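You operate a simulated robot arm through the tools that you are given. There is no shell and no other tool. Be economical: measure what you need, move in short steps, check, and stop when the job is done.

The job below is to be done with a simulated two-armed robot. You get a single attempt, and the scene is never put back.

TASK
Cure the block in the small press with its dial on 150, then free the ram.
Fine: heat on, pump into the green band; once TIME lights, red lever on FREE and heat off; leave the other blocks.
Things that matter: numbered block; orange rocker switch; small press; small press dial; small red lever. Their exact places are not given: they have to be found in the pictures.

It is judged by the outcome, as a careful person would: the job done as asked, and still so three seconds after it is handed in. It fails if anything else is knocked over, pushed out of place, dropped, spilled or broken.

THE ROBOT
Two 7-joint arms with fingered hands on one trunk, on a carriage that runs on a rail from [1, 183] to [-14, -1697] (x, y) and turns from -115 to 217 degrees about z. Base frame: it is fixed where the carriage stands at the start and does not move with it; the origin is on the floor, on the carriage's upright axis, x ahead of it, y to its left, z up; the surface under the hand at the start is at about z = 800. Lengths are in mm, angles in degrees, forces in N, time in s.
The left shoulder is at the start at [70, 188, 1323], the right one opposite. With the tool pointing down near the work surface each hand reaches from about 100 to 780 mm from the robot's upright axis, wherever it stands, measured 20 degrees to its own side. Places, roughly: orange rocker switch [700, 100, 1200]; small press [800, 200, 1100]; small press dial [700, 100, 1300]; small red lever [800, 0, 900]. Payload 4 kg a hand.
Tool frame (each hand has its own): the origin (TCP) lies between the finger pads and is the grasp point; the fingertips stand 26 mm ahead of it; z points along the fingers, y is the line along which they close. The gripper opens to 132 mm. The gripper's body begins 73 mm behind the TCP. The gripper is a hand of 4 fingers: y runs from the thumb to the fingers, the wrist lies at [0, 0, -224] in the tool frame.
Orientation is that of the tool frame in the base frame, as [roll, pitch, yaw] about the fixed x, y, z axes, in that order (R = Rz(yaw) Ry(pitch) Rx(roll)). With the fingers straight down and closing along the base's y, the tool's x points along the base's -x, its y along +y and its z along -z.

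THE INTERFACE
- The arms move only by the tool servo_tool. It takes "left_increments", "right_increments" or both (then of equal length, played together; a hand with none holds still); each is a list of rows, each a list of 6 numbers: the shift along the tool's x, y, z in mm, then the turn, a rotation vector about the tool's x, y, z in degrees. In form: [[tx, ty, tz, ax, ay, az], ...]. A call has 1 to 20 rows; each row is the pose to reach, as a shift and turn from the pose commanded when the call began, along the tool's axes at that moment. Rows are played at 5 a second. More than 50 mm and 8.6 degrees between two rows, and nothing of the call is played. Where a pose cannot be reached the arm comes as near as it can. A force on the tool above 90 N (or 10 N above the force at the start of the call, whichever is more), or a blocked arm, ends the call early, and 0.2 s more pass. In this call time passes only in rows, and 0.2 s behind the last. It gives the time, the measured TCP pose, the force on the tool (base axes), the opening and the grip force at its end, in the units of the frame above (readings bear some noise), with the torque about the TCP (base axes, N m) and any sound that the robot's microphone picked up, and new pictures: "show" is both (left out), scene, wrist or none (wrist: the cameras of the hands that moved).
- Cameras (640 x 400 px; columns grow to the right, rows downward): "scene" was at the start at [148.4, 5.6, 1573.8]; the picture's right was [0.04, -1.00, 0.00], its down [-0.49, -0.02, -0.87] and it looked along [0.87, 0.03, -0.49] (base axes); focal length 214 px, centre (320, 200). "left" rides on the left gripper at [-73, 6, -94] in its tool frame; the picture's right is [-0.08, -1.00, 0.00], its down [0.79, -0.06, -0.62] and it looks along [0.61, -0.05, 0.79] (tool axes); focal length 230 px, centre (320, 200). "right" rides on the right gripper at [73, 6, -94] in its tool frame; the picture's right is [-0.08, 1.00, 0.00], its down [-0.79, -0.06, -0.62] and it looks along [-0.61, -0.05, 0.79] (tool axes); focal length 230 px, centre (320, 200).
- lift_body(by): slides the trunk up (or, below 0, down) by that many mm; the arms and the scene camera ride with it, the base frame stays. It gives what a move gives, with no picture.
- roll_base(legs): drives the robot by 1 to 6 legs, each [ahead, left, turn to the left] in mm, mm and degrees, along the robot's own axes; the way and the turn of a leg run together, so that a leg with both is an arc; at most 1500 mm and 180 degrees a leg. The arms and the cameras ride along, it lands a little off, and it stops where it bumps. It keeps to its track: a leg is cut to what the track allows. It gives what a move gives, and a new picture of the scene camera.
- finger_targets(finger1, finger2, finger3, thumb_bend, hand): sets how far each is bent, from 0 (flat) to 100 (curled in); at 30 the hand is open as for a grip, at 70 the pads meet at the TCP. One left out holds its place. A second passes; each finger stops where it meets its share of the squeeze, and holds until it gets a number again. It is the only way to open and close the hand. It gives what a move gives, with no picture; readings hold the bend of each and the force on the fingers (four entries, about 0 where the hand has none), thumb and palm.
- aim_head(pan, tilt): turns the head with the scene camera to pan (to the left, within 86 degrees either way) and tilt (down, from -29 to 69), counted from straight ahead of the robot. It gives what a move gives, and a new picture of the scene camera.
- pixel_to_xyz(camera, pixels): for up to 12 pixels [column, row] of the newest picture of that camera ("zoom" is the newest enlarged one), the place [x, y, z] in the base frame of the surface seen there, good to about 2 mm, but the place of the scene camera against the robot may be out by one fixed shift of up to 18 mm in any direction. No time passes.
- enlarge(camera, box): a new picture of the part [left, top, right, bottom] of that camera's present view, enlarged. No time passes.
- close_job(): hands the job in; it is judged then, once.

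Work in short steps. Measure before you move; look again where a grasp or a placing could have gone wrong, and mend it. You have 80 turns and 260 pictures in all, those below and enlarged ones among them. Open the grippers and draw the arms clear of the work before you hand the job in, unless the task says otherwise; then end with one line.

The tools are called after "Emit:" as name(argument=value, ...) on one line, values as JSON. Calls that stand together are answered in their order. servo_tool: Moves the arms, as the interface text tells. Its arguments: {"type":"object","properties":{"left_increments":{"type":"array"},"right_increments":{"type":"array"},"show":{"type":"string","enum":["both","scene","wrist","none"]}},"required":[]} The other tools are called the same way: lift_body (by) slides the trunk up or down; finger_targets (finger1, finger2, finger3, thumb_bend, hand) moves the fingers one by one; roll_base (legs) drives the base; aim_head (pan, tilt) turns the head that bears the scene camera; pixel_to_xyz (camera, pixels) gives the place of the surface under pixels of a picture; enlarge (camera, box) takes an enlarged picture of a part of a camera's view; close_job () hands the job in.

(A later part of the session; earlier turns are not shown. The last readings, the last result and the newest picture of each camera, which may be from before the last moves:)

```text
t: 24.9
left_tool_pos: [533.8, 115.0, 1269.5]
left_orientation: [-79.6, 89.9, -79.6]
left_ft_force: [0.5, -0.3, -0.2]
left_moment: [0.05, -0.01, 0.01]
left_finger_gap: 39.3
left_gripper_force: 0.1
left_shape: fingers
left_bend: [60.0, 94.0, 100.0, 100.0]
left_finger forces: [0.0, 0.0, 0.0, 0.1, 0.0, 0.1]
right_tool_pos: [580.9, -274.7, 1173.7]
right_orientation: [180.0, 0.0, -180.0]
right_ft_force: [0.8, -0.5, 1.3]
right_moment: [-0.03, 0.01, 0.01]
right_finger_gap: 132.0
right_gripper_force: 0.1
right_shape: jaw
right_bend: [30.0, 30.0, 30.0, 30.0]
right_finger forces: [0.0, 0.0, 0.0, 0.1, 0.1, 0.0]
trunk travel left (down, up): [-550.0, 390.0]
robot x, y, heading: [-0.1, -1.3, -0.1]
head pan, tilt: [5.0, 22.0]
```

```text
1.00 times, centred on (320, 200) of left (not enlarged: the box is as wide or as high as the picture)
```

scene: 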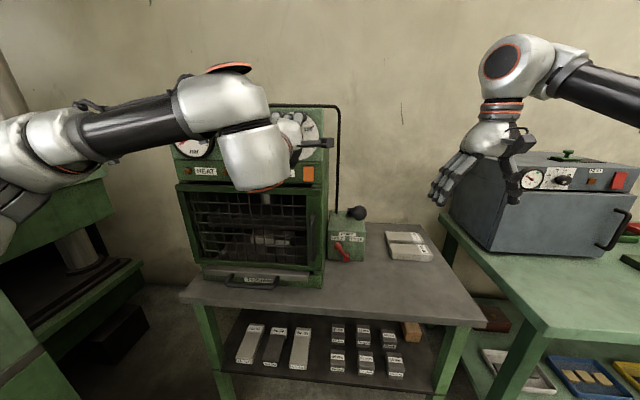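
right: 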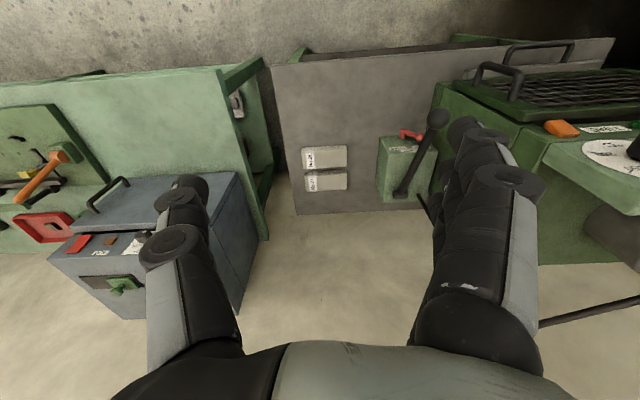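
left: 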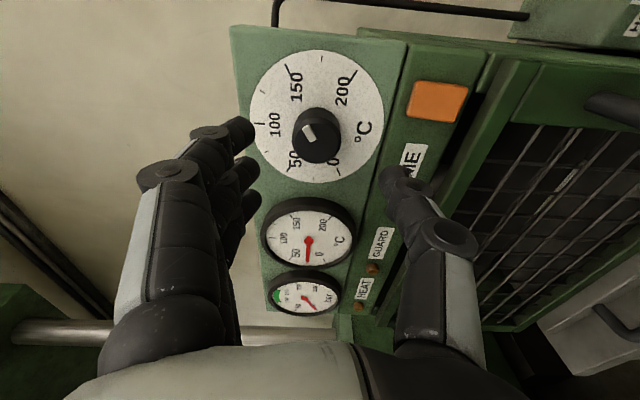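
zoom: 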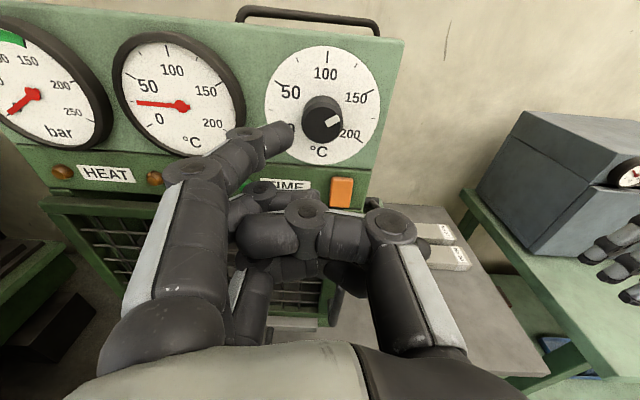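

Finger1 points forward now, tip near (285,137). Measure tip and rocker.

Emit:
pixel_to_xyz(camera="zoom", pixels=[[285, 128], [289, 137], [280, 148], [270, 128], [342, 182], [341, 203], [330, 192], [352, 192], [308, 215], [300, 188]])

Emit:
enlarge(camera="left", box=[310, 160, 380, 220])

```text
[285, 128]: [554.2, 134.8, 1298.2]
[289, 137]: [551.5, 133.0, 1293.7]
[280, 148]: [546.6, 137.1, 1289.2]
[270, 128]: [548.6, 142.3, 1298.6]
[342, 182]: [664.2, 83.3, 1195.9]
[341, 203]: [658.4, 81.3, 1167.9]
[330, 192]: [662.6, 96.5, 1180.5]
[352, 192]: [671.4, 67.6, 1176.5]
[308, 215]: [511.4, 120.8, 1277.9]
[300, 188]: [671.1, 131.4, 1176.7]
```

```text
6.67 times, centred on (345, 190) of left
```

zoom: 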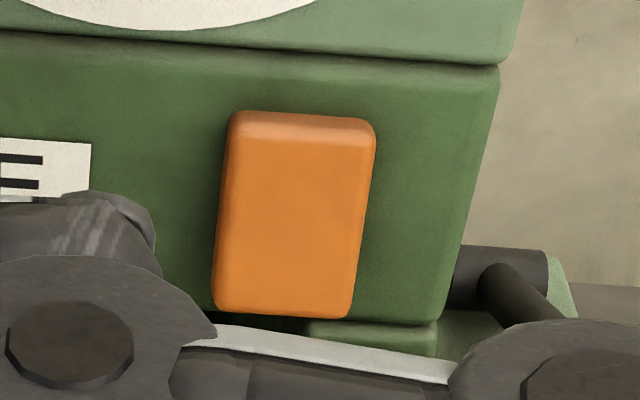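

Tip is at about TCP+[21,19,24]. Move the hand so the tip sits in front of the rocker's lower half (y 82, z 1174), staying back at x≈555.

Emit:
servo_tool(left_increments=[[40, -18, 0, 0, 0, 0], [80, -35, 0, 0, 0, 0], [119, -52, 0, 0, 0, 0], [119, -52, 30, 0, 0, 0], [119, -52, 60, 0, 0, 0]], show="both")

Emit:
enlarge(camera="left", box=[220, 40, 400, 200])

```text
t: 26.1
left_tool_pos: [594.2, 61.9, 1149.8]
left_orientation: [-99.8, 89.8, -99.8]
left_ft_force: [0.2, 1.0, -0.7]
left_moment: [0.02, -0.02, -0.01]
left_finger_gap: 39.3
left_gripper_force: 0.0
left_shape: fingers
left_bend: [60.0, 94.0, 100.0, 100.0]
left_finger forces: [0.1, 0.2, 0.1, 0.0, 0.0, 0.0]
right_tool_pos: [581.5, -273.9, 1174.5]
right_orientation: [179.9, 0.0, 180.0]
right_ft_force: [0.0, -0.1, -0.7]
right_moment: [-0.02, 0.04, 0.0]
right_finger_gap: 131.7
right_gripper_force: 0.0
right_shape: jaw
right_bend: [30.0, 30.0, 30.0, 30.0]
right_finger forces: [0.0, 0.0, 0.0, 0.0, 0.1, 0.1]
trunk travel left (down, up): [-550.0, 390.0]
robot x, y, heading: [2.1, 0.2, -0.1]
head pan, tilt: [5.0, 22.0]
```

scene: 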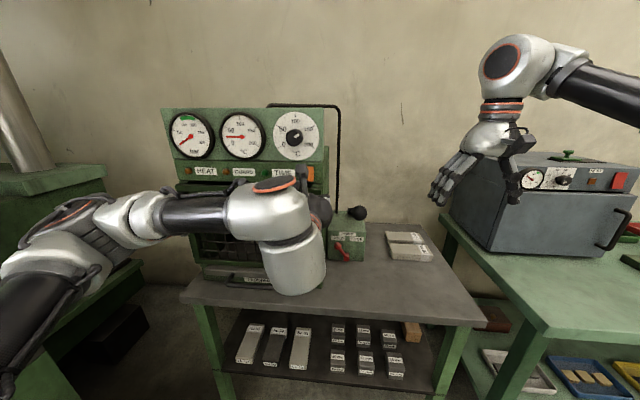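
left: 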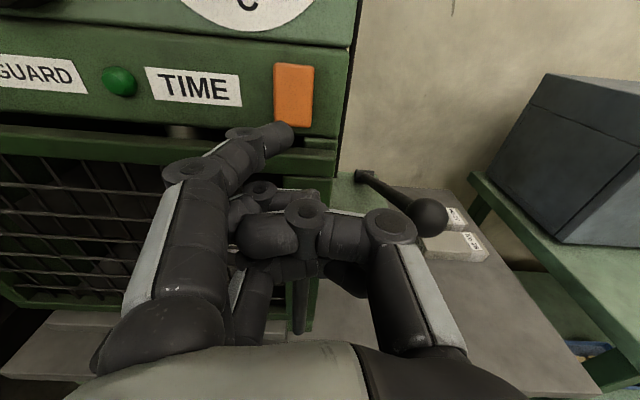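

```text
2.50 times, centred on (310, 120) of left
```

zoom: 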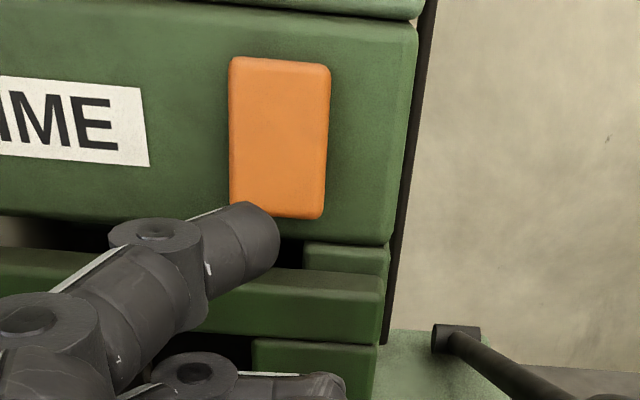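

Check the tip against the rocker once more.

Emit:
pixel_to_xyz(camera="zoom", pixels=[[276, 230], [270, 215], [276, 255], [265, 265], [280, 70], [278, 200], [280, 135], [360, 150]])

```text
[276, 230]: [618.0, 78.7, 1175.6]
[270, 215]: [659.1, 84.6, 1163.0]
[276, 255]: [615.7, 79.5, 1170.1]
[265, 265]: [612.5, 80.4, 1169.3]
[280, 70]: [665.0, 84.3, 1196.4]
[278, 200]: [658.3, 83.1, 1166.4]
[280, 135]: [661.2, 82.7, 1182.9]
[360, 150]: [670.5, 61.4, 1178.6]
```

Tip at x≈620, z≈1173, y≈79; rocker lower half at x≈659. Press forward in small steps.

Emit:
servo_tool(left_increments=[[0, 0, 15, 0, 0, 0], [0, 0, 30, 0, 0, 0], [0, 0, 36, 0, 0, 0], [0, 0, 40, 0, 0, 0], [0, 0, 43, 0, 0, 0], [0, 0, 46, 0, 0, 0]], show="wrist")

Emit:
enlarge(camera="left", box=[220, 40, 400, 200])

Emit:
enlarge(camera="scene", box=[165, 105, 335, 195])

```text
t: 27.6
left_tool_pos: [634.9, 65.2, 1155.0]
left_orientation: [-41.9, 89.6, -41.8]
left_ft_force: [-31.8, 10.6, -5.0]
left_moment: [-0.31, -0.61, 0.83]
left_finger_gap: 33.6
left_gripper_force: 15.4
left_shape: fingers
left_bend: [75.0, 94.0, 100.0, 100.0]
left_finger forces: [31.6, 0.1, 0.1, 0.1, 0.1, 0.0]
right_tool_pos: [576.5, -271.4, 1178.4]
right_orientation: [-179.9, 0.3, -180.0]
right_ft_force: [0.7, 0.0, -0.7]
right_moment: [-0.01, 0.01, 0.01]
right_finger_gap: 131.7
right_gripper_force: 0.1
right_shape: jaw
right_bend: [30.0, 30.0, 30.0, 30.0]
right_finger forces: [0.0, 0.0, 0.1, 0.0, 0.0, 0.0]
trunk travel left (down, up): [-550.0, 390.0]
robot x, y, heading: [-1.0, 0.3, 0.0]
head pan, tilt: [5.0, 22.0]
```

left: 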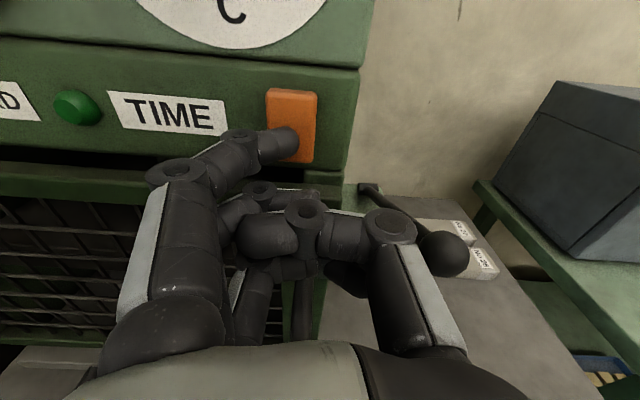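

```text
2.50 times, centred on (310, 120) of left
```

zoom: 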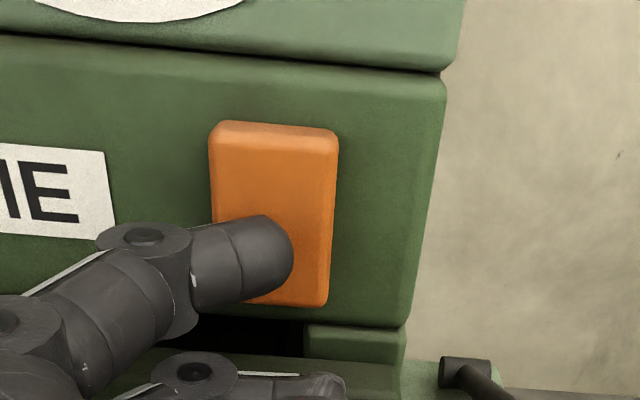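

```text
3.76 times, centred on (250, 150) of scene
```

zoom: 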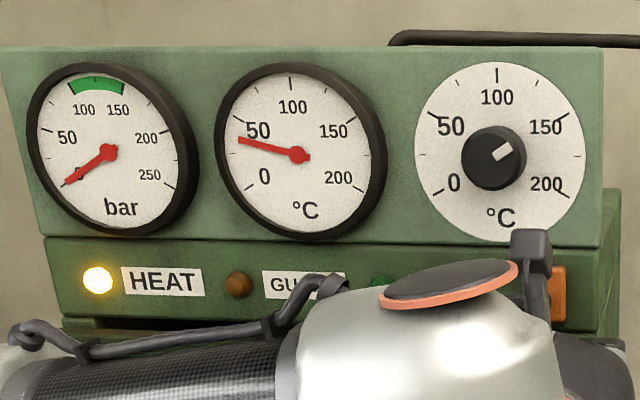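

HEAT lamp is lit and temperature climbs. Withdraw the left hand and shift it aside to the left and lower, so the gauges stay visible.

Emit:
servo_tool(left_increments=[[0, 0, -25, 0, 0, 0], [0, 0, -65, 0, 0, 0], [0, 0, -105, 0, 0, 0], [10, 40, -135, 0, 0, 0], [20, 80, -150, 0, 0, 0], [30, 120, -160, 0, 0, 0], [40, 160, -160, 0, 0, 0], [50, 200, -160, 0, 0, 0]], show="scene")

Emit:
enlarge(camera="scene", box=[165, 105, 375, 275])

Emit:
enlarge(camera="right", box=[0, 0, 640, 400])

```text
refused: row 4 steps farther than a row can; nothing moved
```

```text
2.35 times, centred on (270, 190) of scene
```

zoom: 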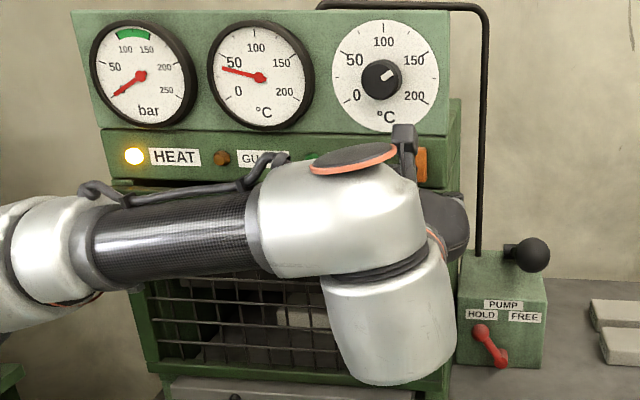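

```text
1.00 times, centred on (320, 200) of right (not enlarged: the box is as wide or as high as the picture)
```

zoom: 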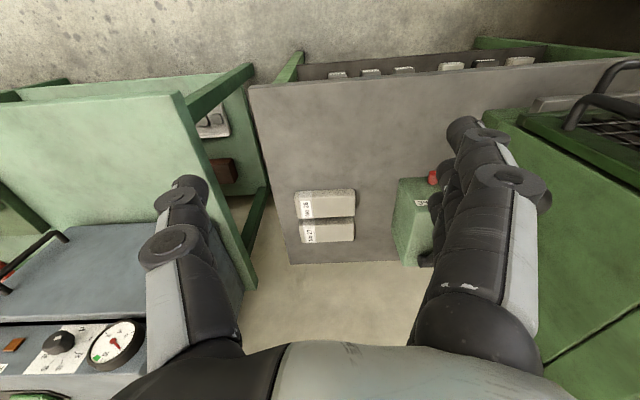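

Steps were too large. Redo the left withdrawal with smaller steps.

Emit:
servo_tool(left_increments=[[0, 0, -25, 0, 0, 0], [0, 0, -65, 0, 0, 0], [0, 0, -105, 0, 0, 0], [10, 30, -130, 0, 0, 0], [20, 70, -145, 0, 0, 0], [30, 110, -155, 0, 0, 0], [40, 150, -160, 0, 0, 0], [50, 190, -160, 0, 0, 0]], show="none")

Emit:
finger_targets(hand="right", finger1=45, finger2=45, finger3=45, thumb_bend=45)

Emit:
servo_tool(right_increments=[[-10, 0, -30, 0, 0, 0], [-24, 38, -40, 0, 0, 0], [-38, 76, -40, 0, 0, 0], [-50, 114, -40, 0, 0, 0], [-60, 152, -40, 0, 0, 0], [-70, 190, -40, 0, 0, 0], [-80, 226, -40, 0, 0, 0]], show="both")

```text
t: 29.4
left_tool_pos: [530.6, 198.0, 1131.9]
left_orientation: [-73.4, 89.8, -73.2]
left_ft_force: [0.1, 0.3, 0.4]
left_moment: [-0.01, -0.01, -0.01]
left_finger_gap: 39.9
left_gripper_force: 0.1
left_shape: fingers
left_bend: [60.0, 94.0, 100.0, 100.0]
left_finger forces: [0.0, 0.0, 0.1, 0.0, 0.0, 0.0]
left hand out of reach, approached as far as the arm can: row 6, 7, 8
right_tool_pos: [580.7, -275.7, 1174.2]
right_orientation: [179.9, 0.1, -179.9]
right_ft_force: [0.2, -0.7, -1.2]
right_moment: [0.02, -0.03, 0.02]
right_finger_gap: 132.2
right_gripper_force: 0.0
right_shape: jaw
right_bend: [30.0, 30.0, 30.0, 30.0]
right_finger forces: [0.1, 0.1, 0.0, 0.0, 0.0, 0.0]
trunk travel left (down, up): [-550.0, 390.0]
robot x, y, heading: [-0.8, -0.3, 0.0]
head pan, tilt: [5.0, 22.0]
```

```text
t: 30.4
left_tool_pos: [532.0, 198.9, 1130.0]
left_orientation: [-93.3, 89.9, -93.1]
left_ft_force: [-0.4, 0.8, 0.5]
left_moment: [0.01, 0.0, 0.01]
left_finger_gap: 39.4
left_gripper_force: 0.1
left_shape: fingers
left_bend: [60.0, 94.0, 100.0, 100.0]
left_finger forces: [0.0, 0.0, 0.0, 0.1, 0.1, 0.0]
right_tool_pos: [580.9, -273.2, 1174.9]
right_orientation: [179.9, 0.1, 180.0]
right_ft_force: [-0.9, -0.3, 0.1]
right_moment: [0.01, 0.0, -0.01]
right_finger_gap: 88.1
right_gripper_force: 0.1
right_shape: fingers
right_bend: [45.0, 45.0, 45.0, 45.0]
right_finger forces: [0.0, 0.0, 0.1, 0.1, 0.0, 0.0]
trunk travel left (down, up): [-550.0, 390.0]
robot x, y, heading: [-1.2, -2.5, -0.0]
head pan, tilt: [5.0, 22.0]
```

```text
t: 31.9
left_tool_pos: [531.2, 198.7, 1129.3]
left_orientation: [-90.8, 89.8, -90.7]
left_ft_force: [0.6, 0.2, 0.3]
left_moment: [-0.02, 0.01, -0.02]
left_finger_gap: 39.6
left_gripper_force: 0.0
left_shape: fingers
left_bend: [60.0, 94.0, 100.0, 100.0]
left_finger forces: [0.0, 0.0, 0.1, 0.0, 0.0, 0.0]
right_tool_pos: [638.5, -50.9, 1209.2]
right_orientation: [179.9, 0.2, 180.0]
right_ft_force: [-0.6, 0.0, 0.4]
right_moment: [-0.02, 0.01, 0.01]
right_finger_gap: 87.9
right_gripper_force: 0.1
right_shape: fingers
right_bend: [45.0, 45.0, 45.0, 45.0]
right_finger forces: [0.0, 0.1, 0.0, 0.0, 0.1, 0.0]
right hand out of reach, approached as far as the arm can: row 7
trunk travel left (down, up): [-550.0, 390.0]
robot x, y, heading: [2.1, -0.9, -0.1]
head pan, tilt: [5.0, 22.0]
```

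scene: 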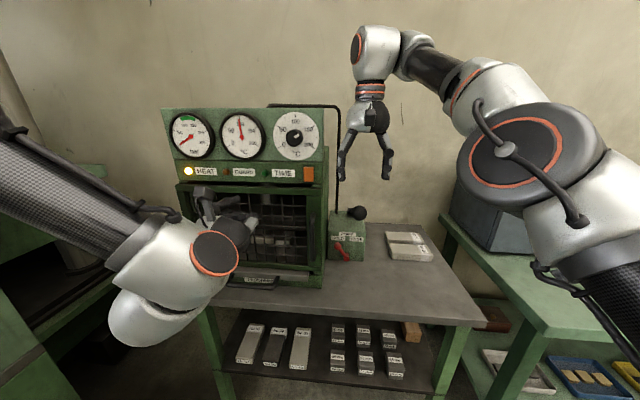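
right: 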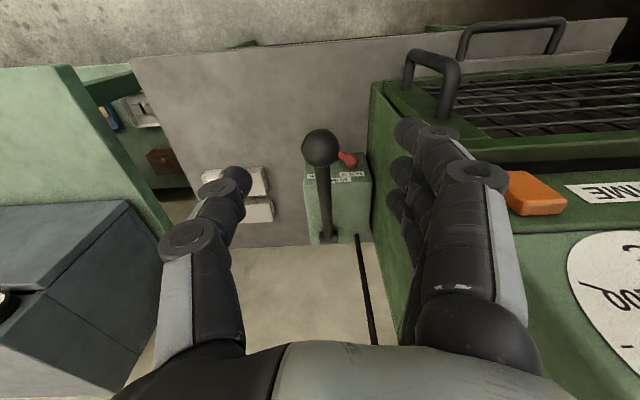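

The ball is at (320,147) in the right view; measure it and the lever.

Emit:
pixel_to_xyz(camera="right", pixels=[[320, 147], [304, 147], [337, 147], [320, 131], [320, 163], [323, 190], [327, 232], [348, 160], [380, 150], [400, 130], [346, 175]])

Emit:
enlarge(camera="scene", box=[165, 105, 325, 195])

```text
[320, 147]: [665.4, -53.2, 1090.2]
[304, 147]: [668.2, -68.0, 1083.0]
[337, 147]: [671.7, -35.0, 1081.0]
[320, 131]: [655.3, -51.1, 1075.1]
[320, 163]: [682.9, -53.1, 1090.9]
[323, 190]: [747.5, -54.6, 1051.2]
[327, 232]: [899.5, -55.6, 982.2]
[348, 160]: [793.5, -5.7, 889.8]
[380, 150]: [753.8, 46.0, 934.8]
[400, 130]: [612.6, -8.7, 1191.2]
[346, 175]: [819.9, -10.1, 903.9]
```

```text
4.00 times, centred on (245, 150) of scene
```

zoom: 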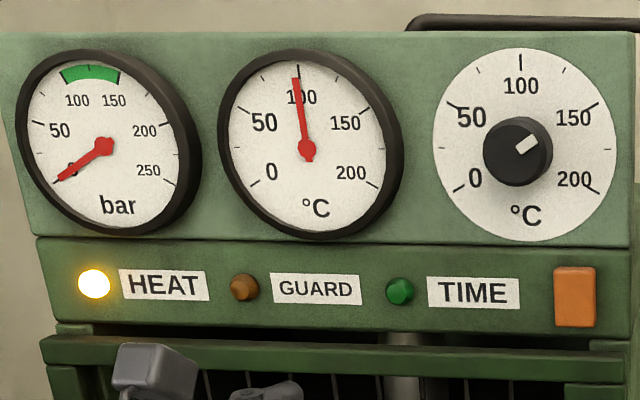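

Ball centre ≈[675,-52,1077], r≈18. Lower the open hand over it: first 80 mm, then check the position.

Emit:
servo_tool(right_increments=[[0, 0, 40, 0, 0, 0], [0, 0, 80, 0, 0, 0]], show="wrist")

```text
t: 32.5
left_tool_pos: [532.9, 199.4, 1128.9]
left_orientation: [-117.3, 89.8, -117.3]
left_ft_force: [0.8, -0.5, 0.2]
left_moment: [-0.01, 0.03, -0.01]
left_finger_gap: 39.5
left_gripper_force: 0.0
left_shape: fingers
left_bend: [60.0, 94.0, 100.0, 100.0]
left_finger forces: [0.0, 0.0, 0.0, 0.1, 0.0, 0.0]
right_tool_pos: [638.0, -49.0, 1129.2]
right_orientation: [179.9, 0.0, -179.9]
right_ft_force: [0.4, 0.3, -0.6]
right_moment: [0.0, -0.01, 0.01]
right_finger_gap: 87.7
right_gripper_force: 0.1
right_shape: fingers
right_bend: [45.0, 45.0, 45.0, 45.0]
right_finger forces: [0.0, 0.1, 0.0, 0.0, 0.0, 0.1]
trunk travel left (down, up): [-550.0, 390.0]
robot x, y, heading: [-1.8, -0.3, 0.3]
head pan, tilt: [5.0, 22.0]
```

right: 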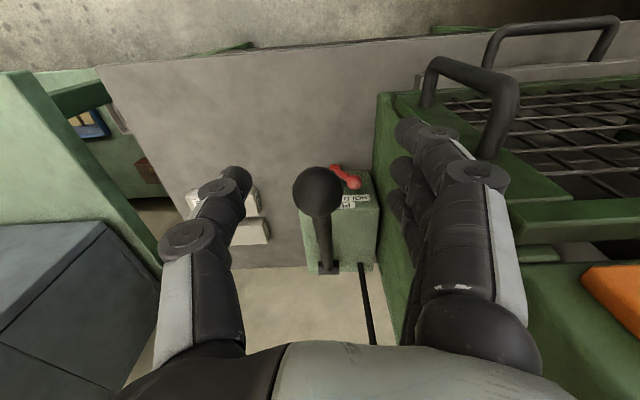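

Move forward 36 mm then descend with the ball between fingers and thumb, under force watch.

Emit:
servo_tool(right_increments=[[-18, -1, 10, 0, 0, 0], [-36, -3, 20, 0, 0, 0], [-36, -3, 45, 0, 0, 0], [-36, -3, 70, 0, 0, 0], [-36, -3, 85, 0, 0, 0]], show="both")

Emit:
enlarge(camera="scene", box=[165, 105, 405, 275])

```text
t: 33.8
left_tool_pos: [531.2, 199.5, 1129.8]
left_orientation: [-91.4, 90.0, -91.2]
left_ft_force: [-0.4, 0.3, -0.1]
left_moment: [0.02, 0.03, -0.02]
left_finger_gap: 39.7
left_gripper_force: 0.2
left_shape: fingers
left_bend: [60.0, 94.0, 100.0, 100.0]
left_finger forces: [0.0, 0.1, 0.1, 0.1, 0.0, 0.0]
right_tool_pos: [677.4, -54.9, 1044.0]
right_orientation: [179.9, 0.1, 180.0]
right_ft_force: [-0.3, 0.0, 0.3]
right_moment: [-0.04, 0.01, -0.02]
right_finger_gap: 87.6
right_gripper_force: 0.1
right_shape: fingers
right_bend: [45.0, 45.0, 45.0, 45.0]
right_finger forces: [0.1, 0.1, 0.0, 0.0, 0.0, 0.0]
trunk travel left (down, up): [-550.0, 390.0]
robot x, y, heading: [1.7, 0.5, 0.2]
head pan, tilt: [5.0, 22.0]
```

scene: 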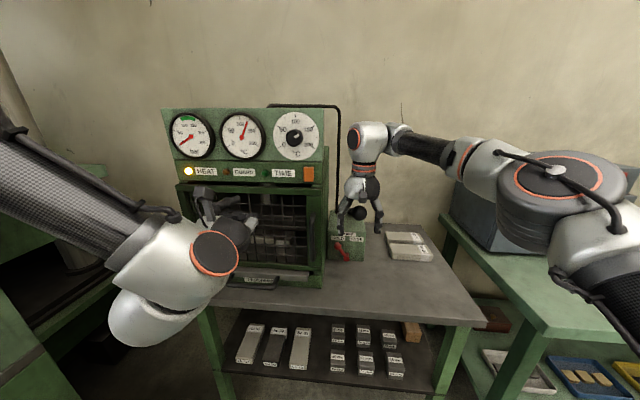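
right: 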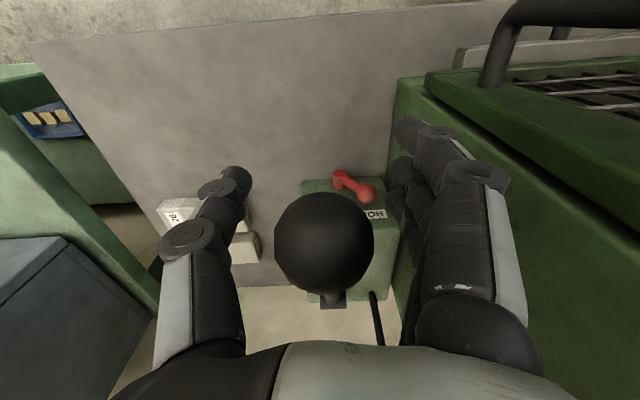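

```text
2.35 times, centred on (285, 190) of scene
```

zoom: 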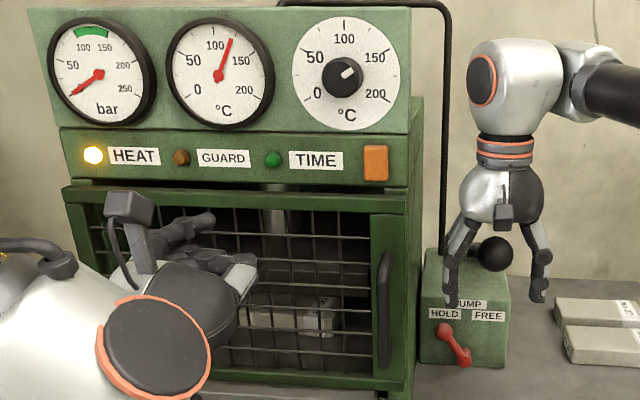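

The ball sits under the palm. Push down along the arc and watch force and the bar gauge.

Emit:
servo_tool(right_increments=[[0, 0, 15, 0, 0, 0], [2, 0, 30, 0, 0, 0], [6, 0, 45, 0, 0, 0], [9, 0, 60, 0, 0, 0], [12, 0, 75, 0, 0, 0]], show="both")

Emit:
enlarge(camera="scene", box=[165, 105, 405, 275])

```text
t: 35.0
left_tool_pos: [531.2, 199.4, 1129.2]
left_orientation: [-80.1, 89.9, -79.8]
left_ft_force: [-1.5, 0.4, -0.8]
left_moment: [0.01, -0.01, 0.04]
left_finger_gap: 39.7
left_gripper_force: 0.1
left_shape: fingers
left_bend: [60.0, 94.0, 100.0, 100.0]
left_finger forces: [0.0, 0.1, 0.1, 0.0, 0.0, 0.0]
right_tool_pos: [663.5, -54.1, 967.4]
right_orientation: [-180.0, 0.1, 180.0]
right_ft_force: [-2.2, 0.2, 4.3]
right_moment: [0.01, -0.12, 0.01]
right_finger_gap: 87.5
right_gripper_force: 2.1
right_shape: fingers
right_bend: [45.0, 45.0, 45.0, 45.0]
right_finger forces: [0.0, 0.0, 0.0, 0.0, 0.0, 3.6]
trunk travel left (down, up): [-550.0, 390.0]
robot x, y, heading: [0.3, 0.1, 0.1]
head pan, tilt: [5.0, 22.0]
```

scene: 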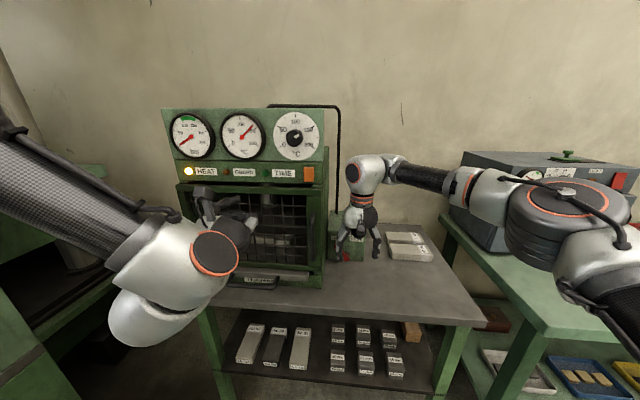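
right: 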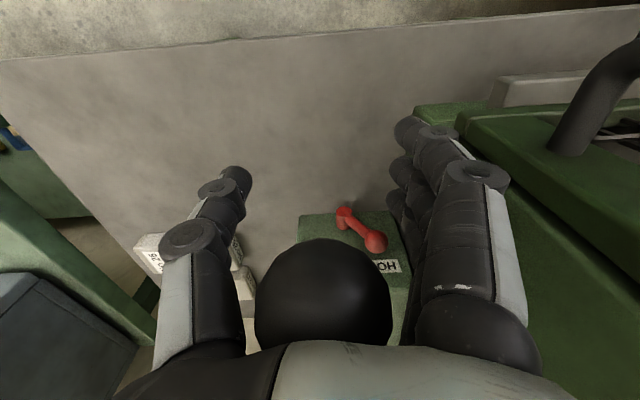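

```text
2.35 times, centred on (285, 190) of scene
```

zoom: 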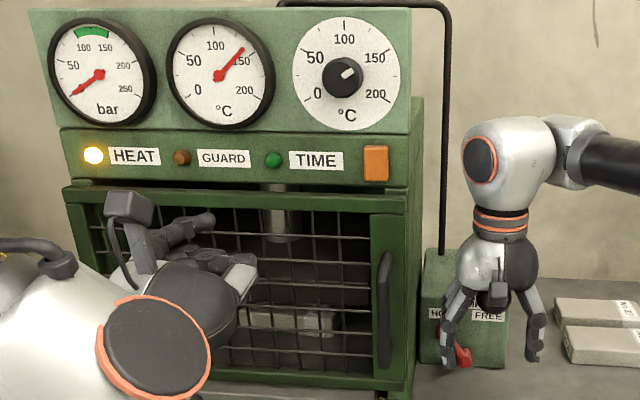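

Lever goes down easily (4 N) with the ram descending. Continue down to find its stop.

Emit:
servo_tool(right_increments=[[2, 0, 15, 0, 0, 0], [3, 0, 30, 0, 0, 0], [2, 0, 45, 0, 0, 0], [0, 0, 60, 0, 0, 0]], show="scene")

Emit:
enlarge(camera="scene", box=[165, 105, 405, 275])

```text
t: 36.0
left_tool_pos: [530.2, 199.8, 1129.2]
left_orientation: [-79.4, 89.9, -79.3]
left_ft_force: [0.6, 1.3, 1.3]
left_moment: [-0.01, -0.01, -0.01]
left_finger_gap: 39.4
left_gripper_force: 0.0
left_shape: fingers
left_bend: [60.0, 94.0, 100.0, 100.0]
left_finger forces: [0.0, 0.1, 0.0, 0.1, 0.0, 0.1]
right_tool_pos: [664.0, -54.6, 910.2]
right_orientation: [180.0, 0.1, 180.0]
right_ft_force: [-1.7, 0.8, 6.6]
right_moment: [0.0, -0.14, 0.04]
right_finger_gap: 87.3
right_gripper_force: 3.0
right_shape: fingers
right_bend: [45.0, 45.0, 45.0, 45.0]
right_finger forces: [0.1, 0.0, 0.0, 0.0, 0.0, 4.9]
trunk travel left (down, up): [-550.0, 390.0]
robot x, y, heading: [0.4, 1.6, -0.0]
head pan, tilt: [5.0, 22.0]
```

scene: 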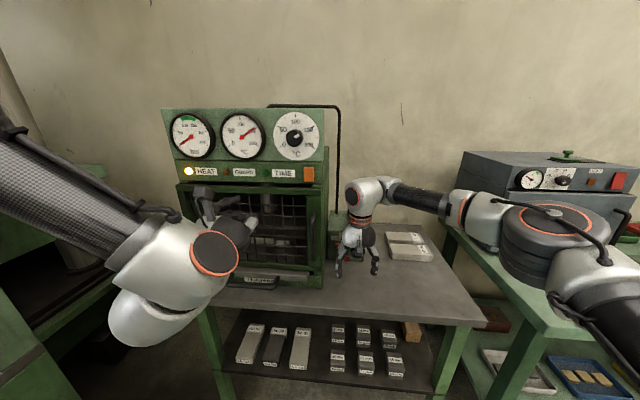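

```text
2.35 times, centred on (285, 190) of scene
```

zoom: 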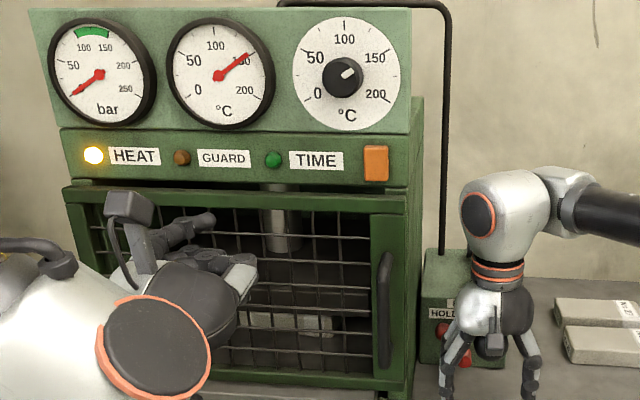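

Temperature nearly 150, ram down some. Raise the hand to see whether the lever springs back.

Emit:
servo_tool(right_increments=[[-1, 0, 12, 0, 0, 0], [0, 0, 0, 0, 0, 0], [2, 0, -25, 0, 0, 0], [2, 0, -50, 0, 0, 0], [0, 0, -75, 0, 0, 0], [-6, 0, -100, 0, 0, 0], [-13, 0, -130, 0, 0, 0]], show="both")

Emit:
enlarge(camera="scene", box=[165, 105, 405, 275])

```text
t: 37.5
left_tool_pos: [530.4, 201.1, 1129.4]
left_orientation: [-84.4, 89.7, -84.2]
left_ft_force: [0.0, -0.1, 0.9]
left_moment: [0.01, 0.0, 0.0]
left_finger_gap: 39.4
left_gripper_force: 0.1
left_shape: fingers
left_bend: [60.0, 94.0, 100.0, 100.0]
left_finger forces: [0.0, 0.0, 0.0, 0.0, 0.2, 0.1]
right_tool_pos: [677.6, -53.6, 1040.5]
right_orientation: [179.9, 0.0, 180.0]
right_ft_force: [-0.7, -0.5, -1.1]
right_moment: [0.0, 0.0, 0.0]
right_finger_gap: 87.2
right_gripper_force: 0.0
right_shape: fingers
right_bend: [45.0, 45.0, 45.0, 45.0]
right_finger forces: [0.0, 0.1, 0.0, 0.0, 0.1, 0.1]
trunk travel left (down, up): [-550.0, 390.0]
robot x, y, heading: [-0.1, -1.0, -0.0]
head pan, tilt: [5.0, 22.0]
```

scene: 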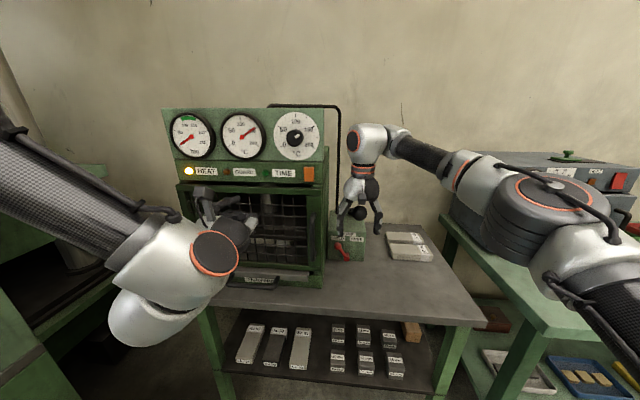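
right: 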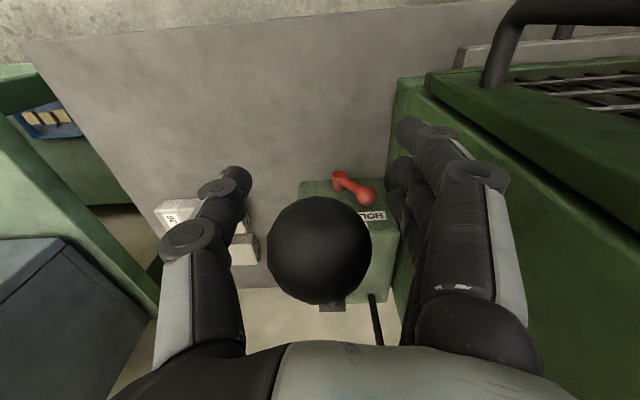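

```text
2.35 times, centred on (285, 190) of scene
```

zoom: 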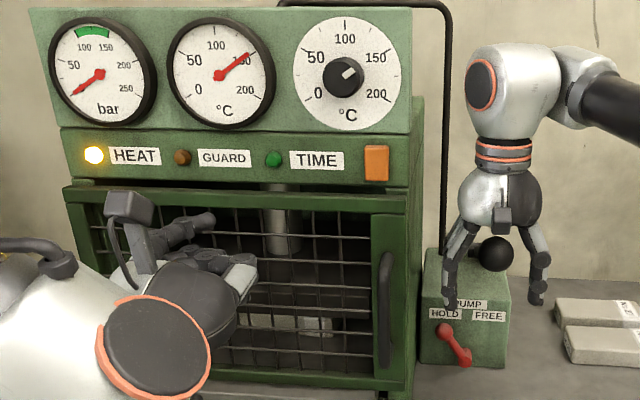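

The lever springs back by itself. Pump one more full stroke and check the gauge.

Emit:
servo_tool(right_increments=[[6, 0, 35, 0, 0, 0], [12, 0, 65, 0, 0, 0], [16, 0, 98, 0, 0, 0], [13, 0, 132, 0, 0, 0], [16, 0, 98, 0, 0, 0], [12, 0, 55, 0, 0, 0], [0, 0, 5, 0, 0, 0]], show="scene")

Emit:
enlarge(camera="scene", box=[165, 105, 405, 275])

```text
refused: row 7 steps farther than a row can; nothing moved
```

```text
2.35 times, centred on (285, 190) of scene
```

zoom: 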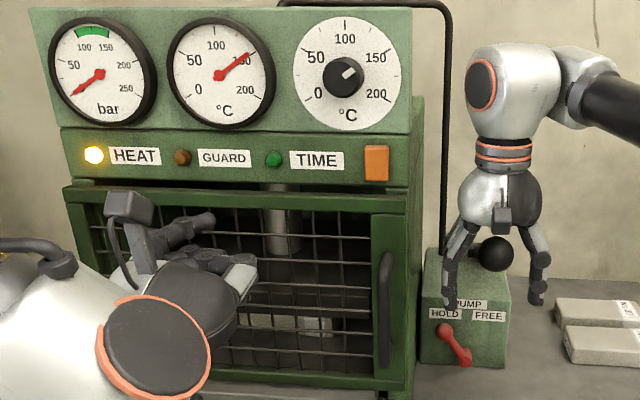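

Same stroke with slightly smaller steps.

Emit:
servo_tool(right_increments=[[6, 0, 35, 0, 0, 0], [12, 0, 65, 0, 0, 0], [16, 0, 98, 0, 0, 0], [13, 0, 132, 0, 0, 0], [16, 0, 93, 0, 0, 0], [12, 0, 48, 0, 0, 0], [0, 0, 5, 0, 0, 0]], show="none")

Emit:
enlarge(camera="scene", box=[165, 105, 405, 275])

```text
t: 39.1
left_tool_pos: [530.4, 201.9, 1129.5]
left_orientation: [-85.6, 89.8, -85.5]
left_ft_force: [-0.4, -0.7, -0.1]
left_moment: [0.0, -0.01, -0.03]
left_finger_gap: 39.6
left_gripper_force: 0.1
left_shape: fingers
left_bend: [60.0, 94.0, 100.0, 100.0]
left_finger forces: [0.0, 0.1, 0.1, 0.0, 0.1, 0.1]
right_tool_pos: [676.8, -50.0, 1034.7]
right_orientation: [-180.0, -0.1, -179.9]
right_ft_force: [1.1, 0.0, 0.5]
right_moment: [0.0, 0.0, 0.01]
right_finger_gap: 87.5
right_gripper_force: 0.0
right_shape: fingers
right_bend: [45.0, 45.0, 45.0, 45.0]
right_finger forces: [0.0, 0.0, 0.0, 0.1, 0.1, 0.1]
trunk travel left (down, up): [-550.0, 390.0]
robot x, y, heading: [-3.4, 3.6, -0.2]
head pan, tilt: [5.0, 22.0]
```

```text
2.35 times, centred on (285, 190) of scene
```

zoom: 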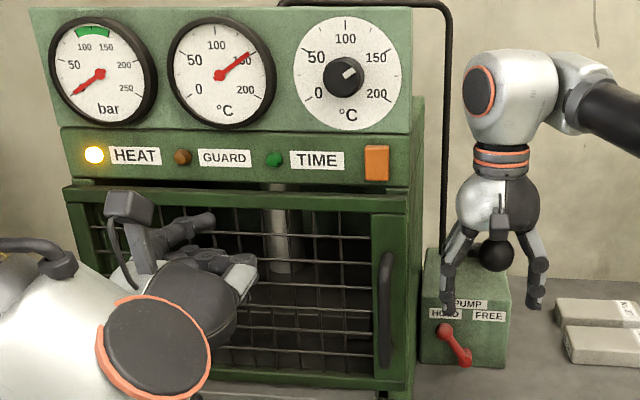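

Ram is coming onto the block; pressure still 0. Another stroke.

Emit:
servo_tool(right_increments=[[6, 0, 35, 0, 0, 0], [12, 0, 65, 0, 0, 0], [16, 0, 98, 0, 0, 0], [13, 0, 130, 0, 0, 0], [16, 0, 91, 0, 0, 0], [12, 0, 46, 0, 0, 0], [0, 0, 2, 0, 0, 0]], show="none")

Emit:
enlarge(camera="scene", box=[165, 105, 405, 275])

```text
t: 40.8
left_tool_pos: [529.2, 201.1, 1129.8]
left_orientation: [-83.8, 89.8, -83.7]
left_ft_force: [-0.3, -0.4, 0.2]
left_moment: [0.01, 0.02, -0.04]
left_finger_gap: 39.6
left_gripper_force: 0.0
left_shape: fingers
left_bend: [60.0, 94.0, 100.0, 100.0]
left_finger forces: [0.0, 0.0, 0.0, 0.1, 0.0, 0.0]
right_tool_pos: [676.0, -53.8, 1031.1]
right_orientation: [-179.8, 0.0, 179.9]
right_ft_force: [-0.3, -0.2, -0.4]
right_moment: [-0.02, 0.01, 0.01]
right_finger_gap: 87.5
right_gripper_force: 0.1
right_shape: fingers
right_bend: [45.0, 45.0, 45.0, 45.0]
right_finger forces: [0.0, 0.0, 0.0, 0.0, 0.0, 0.0]
trunk travel left (down, up): [-550.0, 390.0]
robot x, y, heading: [-2.2, 2.9, -0.0]
head pan, tilt: [5.0, 22.0]
```

```text
2.35 times, centred on (285, 190) of scene
```

zoom: 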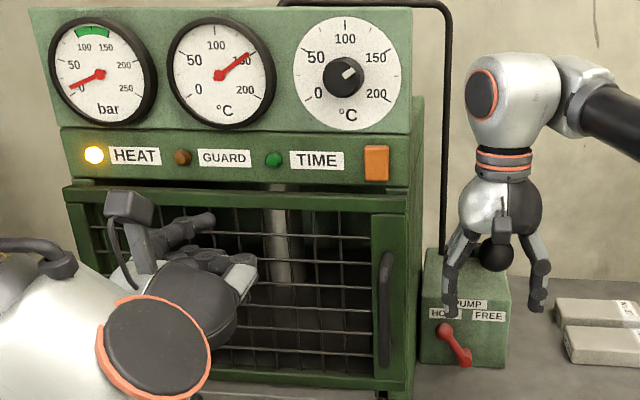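

Needle has begun to rise (~10 bar). One more full stroke to learn the gain.

Emit:
servo_tool(right_increments=[[6, 0, 35, 0, 0, 0], [12, 0, 65, 0, 0, 0], [16, 0, 98, 0, 0, 0], [13, 0, 128, 0, 0, 0], [16, 0, 90, 0, 0, 0], [12, 0, 45, 0, 0, 0], [0, 0, 0, 0, 0, 0]], show="none")

Emit:
enlarge(camera="scene", box=[165, 105, 325, 195])

```text
t: 42.4
left_tool_pos: [531.0, 200.7, 1129.6]
left_orientation: [-84.1, 89.9, -83.8]
left_ft_force: [-0.1, -0.2, 0.2]
left_moment: [-0.05, 0.01, 0.0]
left_finger_gap: 39.7
left_gripper_force: 0.0
left_shape: fingers
left_bend: [60.0, 94.0, 100.0, 100.0]
left_finger forces: [0.1, 0.0, 0.1, 0.0, 0.1, 0.1]
right_tool_pos: [675.3, -50.6, 1032.1]
right_orientation: [-179.9, 0.1, -179.9]
right_ft_force: [-0.8, -0.1, 0.0]
right_moment: [0.01, 0.0, -0.03]
right_finger_gap: 87.5
right_gripper_force: 0.1
right_shape: fingers
right_bend: [45.0, 45.0, 45.0, 45.0]
right_finger forces: [0.0, 0.1, 0.0, 0.1, 0.0, 0.0]
trunk travel left (down, up): [-550.0, 390.0]
robot x, y, heading: [-0.7, -1.8, -0.1]
head pan, tilt: [5.0, 22.0]
```

```text
4.00 times, centred on (245, 150) of scene
```

zoom: 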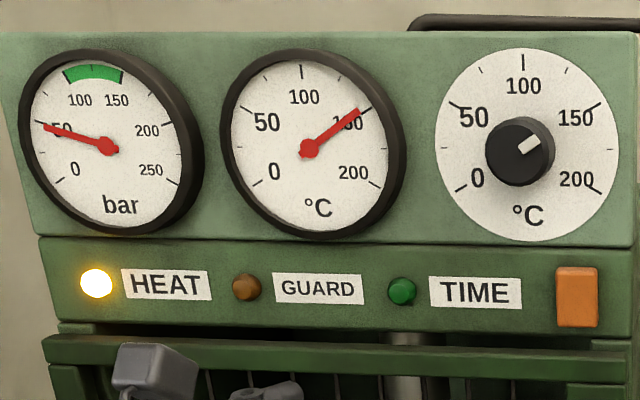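

~48 bar now, about +40 per stroke; green band is ~100–150. Two more strokes should do; one first.

Emit:
servo_tool(right_increments=[[6, 0, 35, 0, 0, 0], [12, 0, 65, 0, 0, 0], [16, 0, 98, 0, 0, 0], [13, 0, 128, 0, 0, 0], [16, 0, 90, 0, 0, 0], [12, 0, 45, 0, 0, 0], [0, 0, 0, 0, 0, 0]], show="none")

Emit:
enlarge(camera="scene", box=[165, 105, 325, 195])

```text
t: 44.0
left_tool_pos: [532.3, 200.4, 1129.0]
left_orientation: [-82.0, 89.8, -81.9]
left_ft_force: [-0.3, 0.0, 0.2]
left_moment: [0.02, 0.03, -0.04]
left_finger_gap: 39.3
left_gripper_force: 0.0
left_shape: fingers
left_bend: [60.0, 94.0, 100.0, 100.0]
left_finger forces: [0.0, 0.0, 0.0, 0.0, 0.0, 0.0]
right_tool_pos: [677.1, -52.3, 1030.4]
right_orientation: [-180.0, 0.2, -180.0]
right_ft_force: [-0.5, -0.2, 0.5]
right_moment: [0.0, -0.02, 0.01]
right_finger_gap: 87.7
right_gripper_force: 0.1
right_shape: fingers
right_bend: [45.0, 45.0, 45.0, 45.0]
right_finger forces: [0.1, 0.0, 0.0, 0.1, 0.0, 0.0]
trunk travel left (down, up): [-550.0, 390.0]
robot x, y, heading: [2.5, -1.4, 0.1]
head pan, tilt: [5.0, 22.0]
```

```text
4.00 times, centred on (245, 150) of scene
```

zoom: 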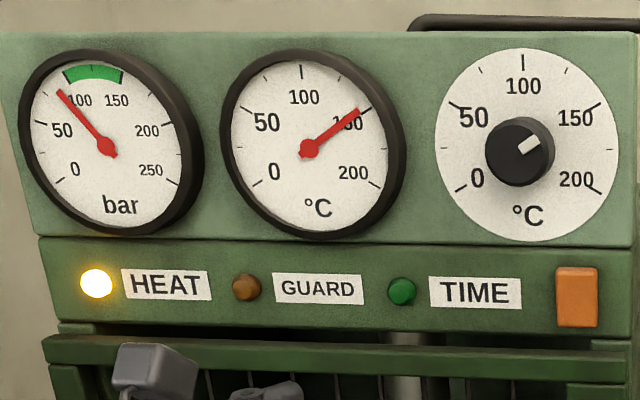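

~88 bar; one more stroke puts it mid-band.

Emit:
servo_tool(right_increments=[[6, 0, 35, 0, 0, 0], [12, 0, 65, 0, 0, 0], [16, 0, 98, 0, 0, 0], [13, 0, 124, 0, 0, 0], [16, 0, 87, 0, 0, 0], [12, 0, 42, 0, 0, 0], [0, 0, 0, 0, 0, 0]], show="none")

Emit:
enlarge(camera="scene", box=[165, 105, 325, 195])

```text
t: 45.5
left_tool_pos: [530.6, 201.4, 1130.1]
left_orientation: [-86.8, 89.8, -86.6]
left_ft_force: [-0.1, -0.8, 0.1]
left_moment: [-0.01, -0.01, -0.02]
left_finger_gap: 39.5
left_gripper_force: 0.0
left_shape: fingers
left_bend: [60.0, 94.0, 100.0, 100.0]
left_finger forces: [0.0, 0.1, 0.1, 0.0, 0.0, 0.0]
right_tool_pos: [676.8, -51.6, 1030.0]
right_orientation: [-180.0, 0.1, -179.9]
right_ft_force: [0.7, 0.4, -0.3]
right_moment: [-0.01, 0.01, 0.02]
right_finger_gap: 87.6
right_gripper_force: 0.0
right_shape: fingers
right_bend: [45.0, 45.0, 45.0, 45.0]
right_finger forces: [0.0, 0.0, 0.0, 0.1, 0.0, 0.0]
trunk travel left (down, up): [-550.0, 390.0]
robot x, y, heading: [2.9, 2.0, -0.1]
head pan, tilt: [5.0, 22.0]
```

```text
4.00 times, centred on (245, 150) of scene
```

zoom: 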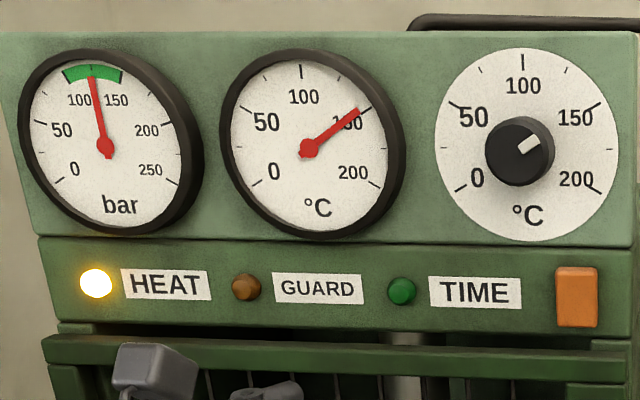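

Pressure ~125 bar, mid-green. Now lift the right hand off the ball and bring it away to the right.

Emit:
servo_tool(right_increments=[[0, 0, -40, 0, 0, 0], [5, 0, -80, 0, 0, 0], [30, 0, -115, 0, 0, 0], [55, -35, -125, 0, 0, 0], [80, -70, -125, 0, 0, 0], [100, -110, -125, 0, 0, 0], [115, -150, -125, 0, 0, 0], [125, -190, -125, 0, 0, 0], [130, -225, -125, 0, 0, 0]], show="scene")

Emit:
enlarge(camera="scene", box=[165, 105, 325, 195])

Emit:
enlarge(camera="scene", box=[310, 200, 390, 270])

```text
t: 47.5
left_tool_pos: [531.7, 198.8, 1130.1]
left_orientation: [-75.5, 89.9, -75.3]
left_ft_force: [-0.2, -0.2, -1.0]
left_moment: [0.01, 0.02, 0.02]
left_finger_gap: 39.5
left_gripper_force: 0.0
left_shape: fingers
left_bend: [60.0, 94.0, 100.0, 100.0]
left_finger forces: [0.0, 0.1, 0.1, 0.0, 0.0, 0.0]
right_tool_pos: [543.8, -282.3, 1154.0]
right_orientation: [179.9, 0.1, 179.9]
right_ft_force: [0.0, -0.2, -0.1]
right_moment: [0.0, 0.02, 0.0]
right_finger_gap: 87.6
right_gripper_force: 0.0
right_shape: fingers
right_bend: [45.0, 45.0, 45.0, 45.0]
right_finger forces: [0.0, 0.1, 0.0, 0.0, 0.1, 0.1]
trunk travel left (down, up): [-550.0, 390.0]
robot x, y, heading: [-0.6, -2.3, 0.1]
head pan, tilt: [5.0, 22.0]
```

scene: 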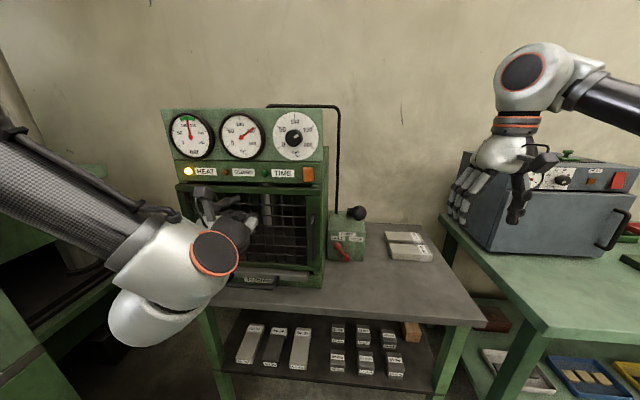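

```text
4.00 times, centred on (245, 150) of scene
```

zoom: 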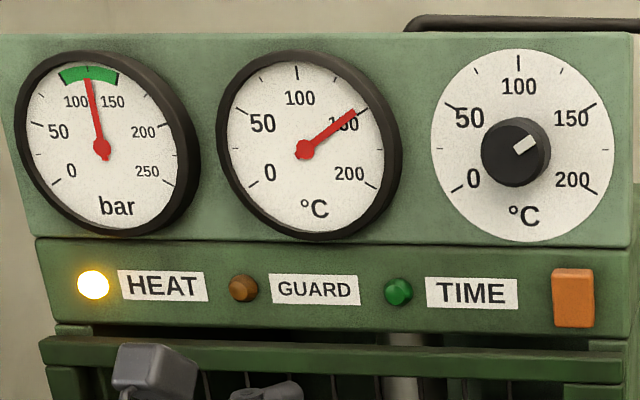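

```text
5.71 times, centred on (350, 235) of scene
```

zoom: 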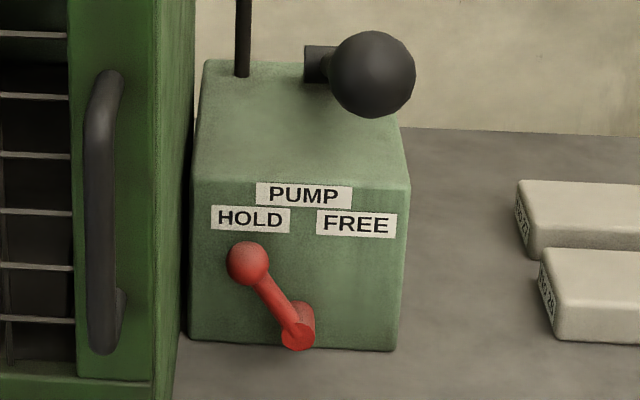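

Pressure holds in green; TIME still dark. Meanwhile measure the red lever in this zoom.

Emit:
pixel_to_xyz(camera="zoom", pixels=[[247, 262], [228, 262], [268, 262], [298, 335], [272, 298], [250, 240], [340, 270], [205, 330], [395, 345], [180, 250], [230, 310], [300, 380]])

Emit:
finger_targets(hand="right", finger1=40)

Emit:
enlarge(camera="scene", box=[165, 105, 325, 195])

```text
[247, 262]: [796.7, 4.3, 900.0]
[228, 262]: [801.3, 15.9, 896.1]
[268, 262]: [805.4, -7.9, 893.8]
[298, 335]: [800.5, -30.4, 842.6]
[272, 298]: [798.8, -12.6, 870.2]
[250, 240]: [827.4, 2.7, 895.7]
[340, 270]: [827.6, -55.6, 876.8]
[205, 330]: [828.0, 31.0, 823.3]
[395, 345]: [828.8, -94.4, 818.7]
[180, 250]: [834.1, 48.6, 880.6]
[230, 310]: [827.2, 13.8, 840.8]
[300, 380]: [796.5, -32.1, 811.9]
```

```text
t: 48.5
left_tool_pos: [532.2, 198.8, 1129.2]
left_orientation: [-93.4, 89.9, -93.3]
left_ft_force: [0.4, -0.2, 0.4]
left_moment: [0.0, 0.05, 0.0]
left_finger_gap: 39.8
left_gripper_force: 0.2
left_shape: fingers
left_bend: [60.0, 94.0, 100.0, 100.0]
left_finger forces: [0.0, 0.0, 0.0, 0.0, 0.0, 0.0]
right_tool_pos: [544.5, -280.1, 1153.5]
right_orientation: [180.0, 0.1, 180.0]
right_ft_force: [0.6, 0.7, 1.2]
right_moment: [0.01, -0.02, 0.0]
right_finger_gap: 95.2
right_gripper_force: 0.1
right_shape: fingers
right_bend: [40.0, 45.0, 45.0, 45.0]
right_finger forces: [0.0, 0.0, 0.1, 0.1, 0.1, 0.0]
trunk travel left (down, up): [-550.0, 390.0]
robot x, y, heading: [0.2, 1.1, -0.2]
head pan, tilt: [5.0, 22.0]
```

```text
4.00 times, centred on (245, 150) of scene
```

zoom: 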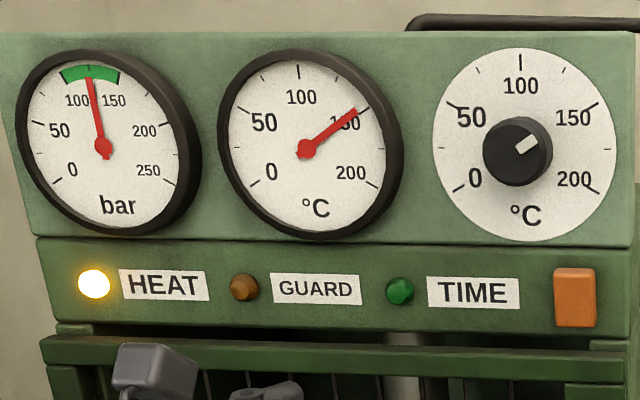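

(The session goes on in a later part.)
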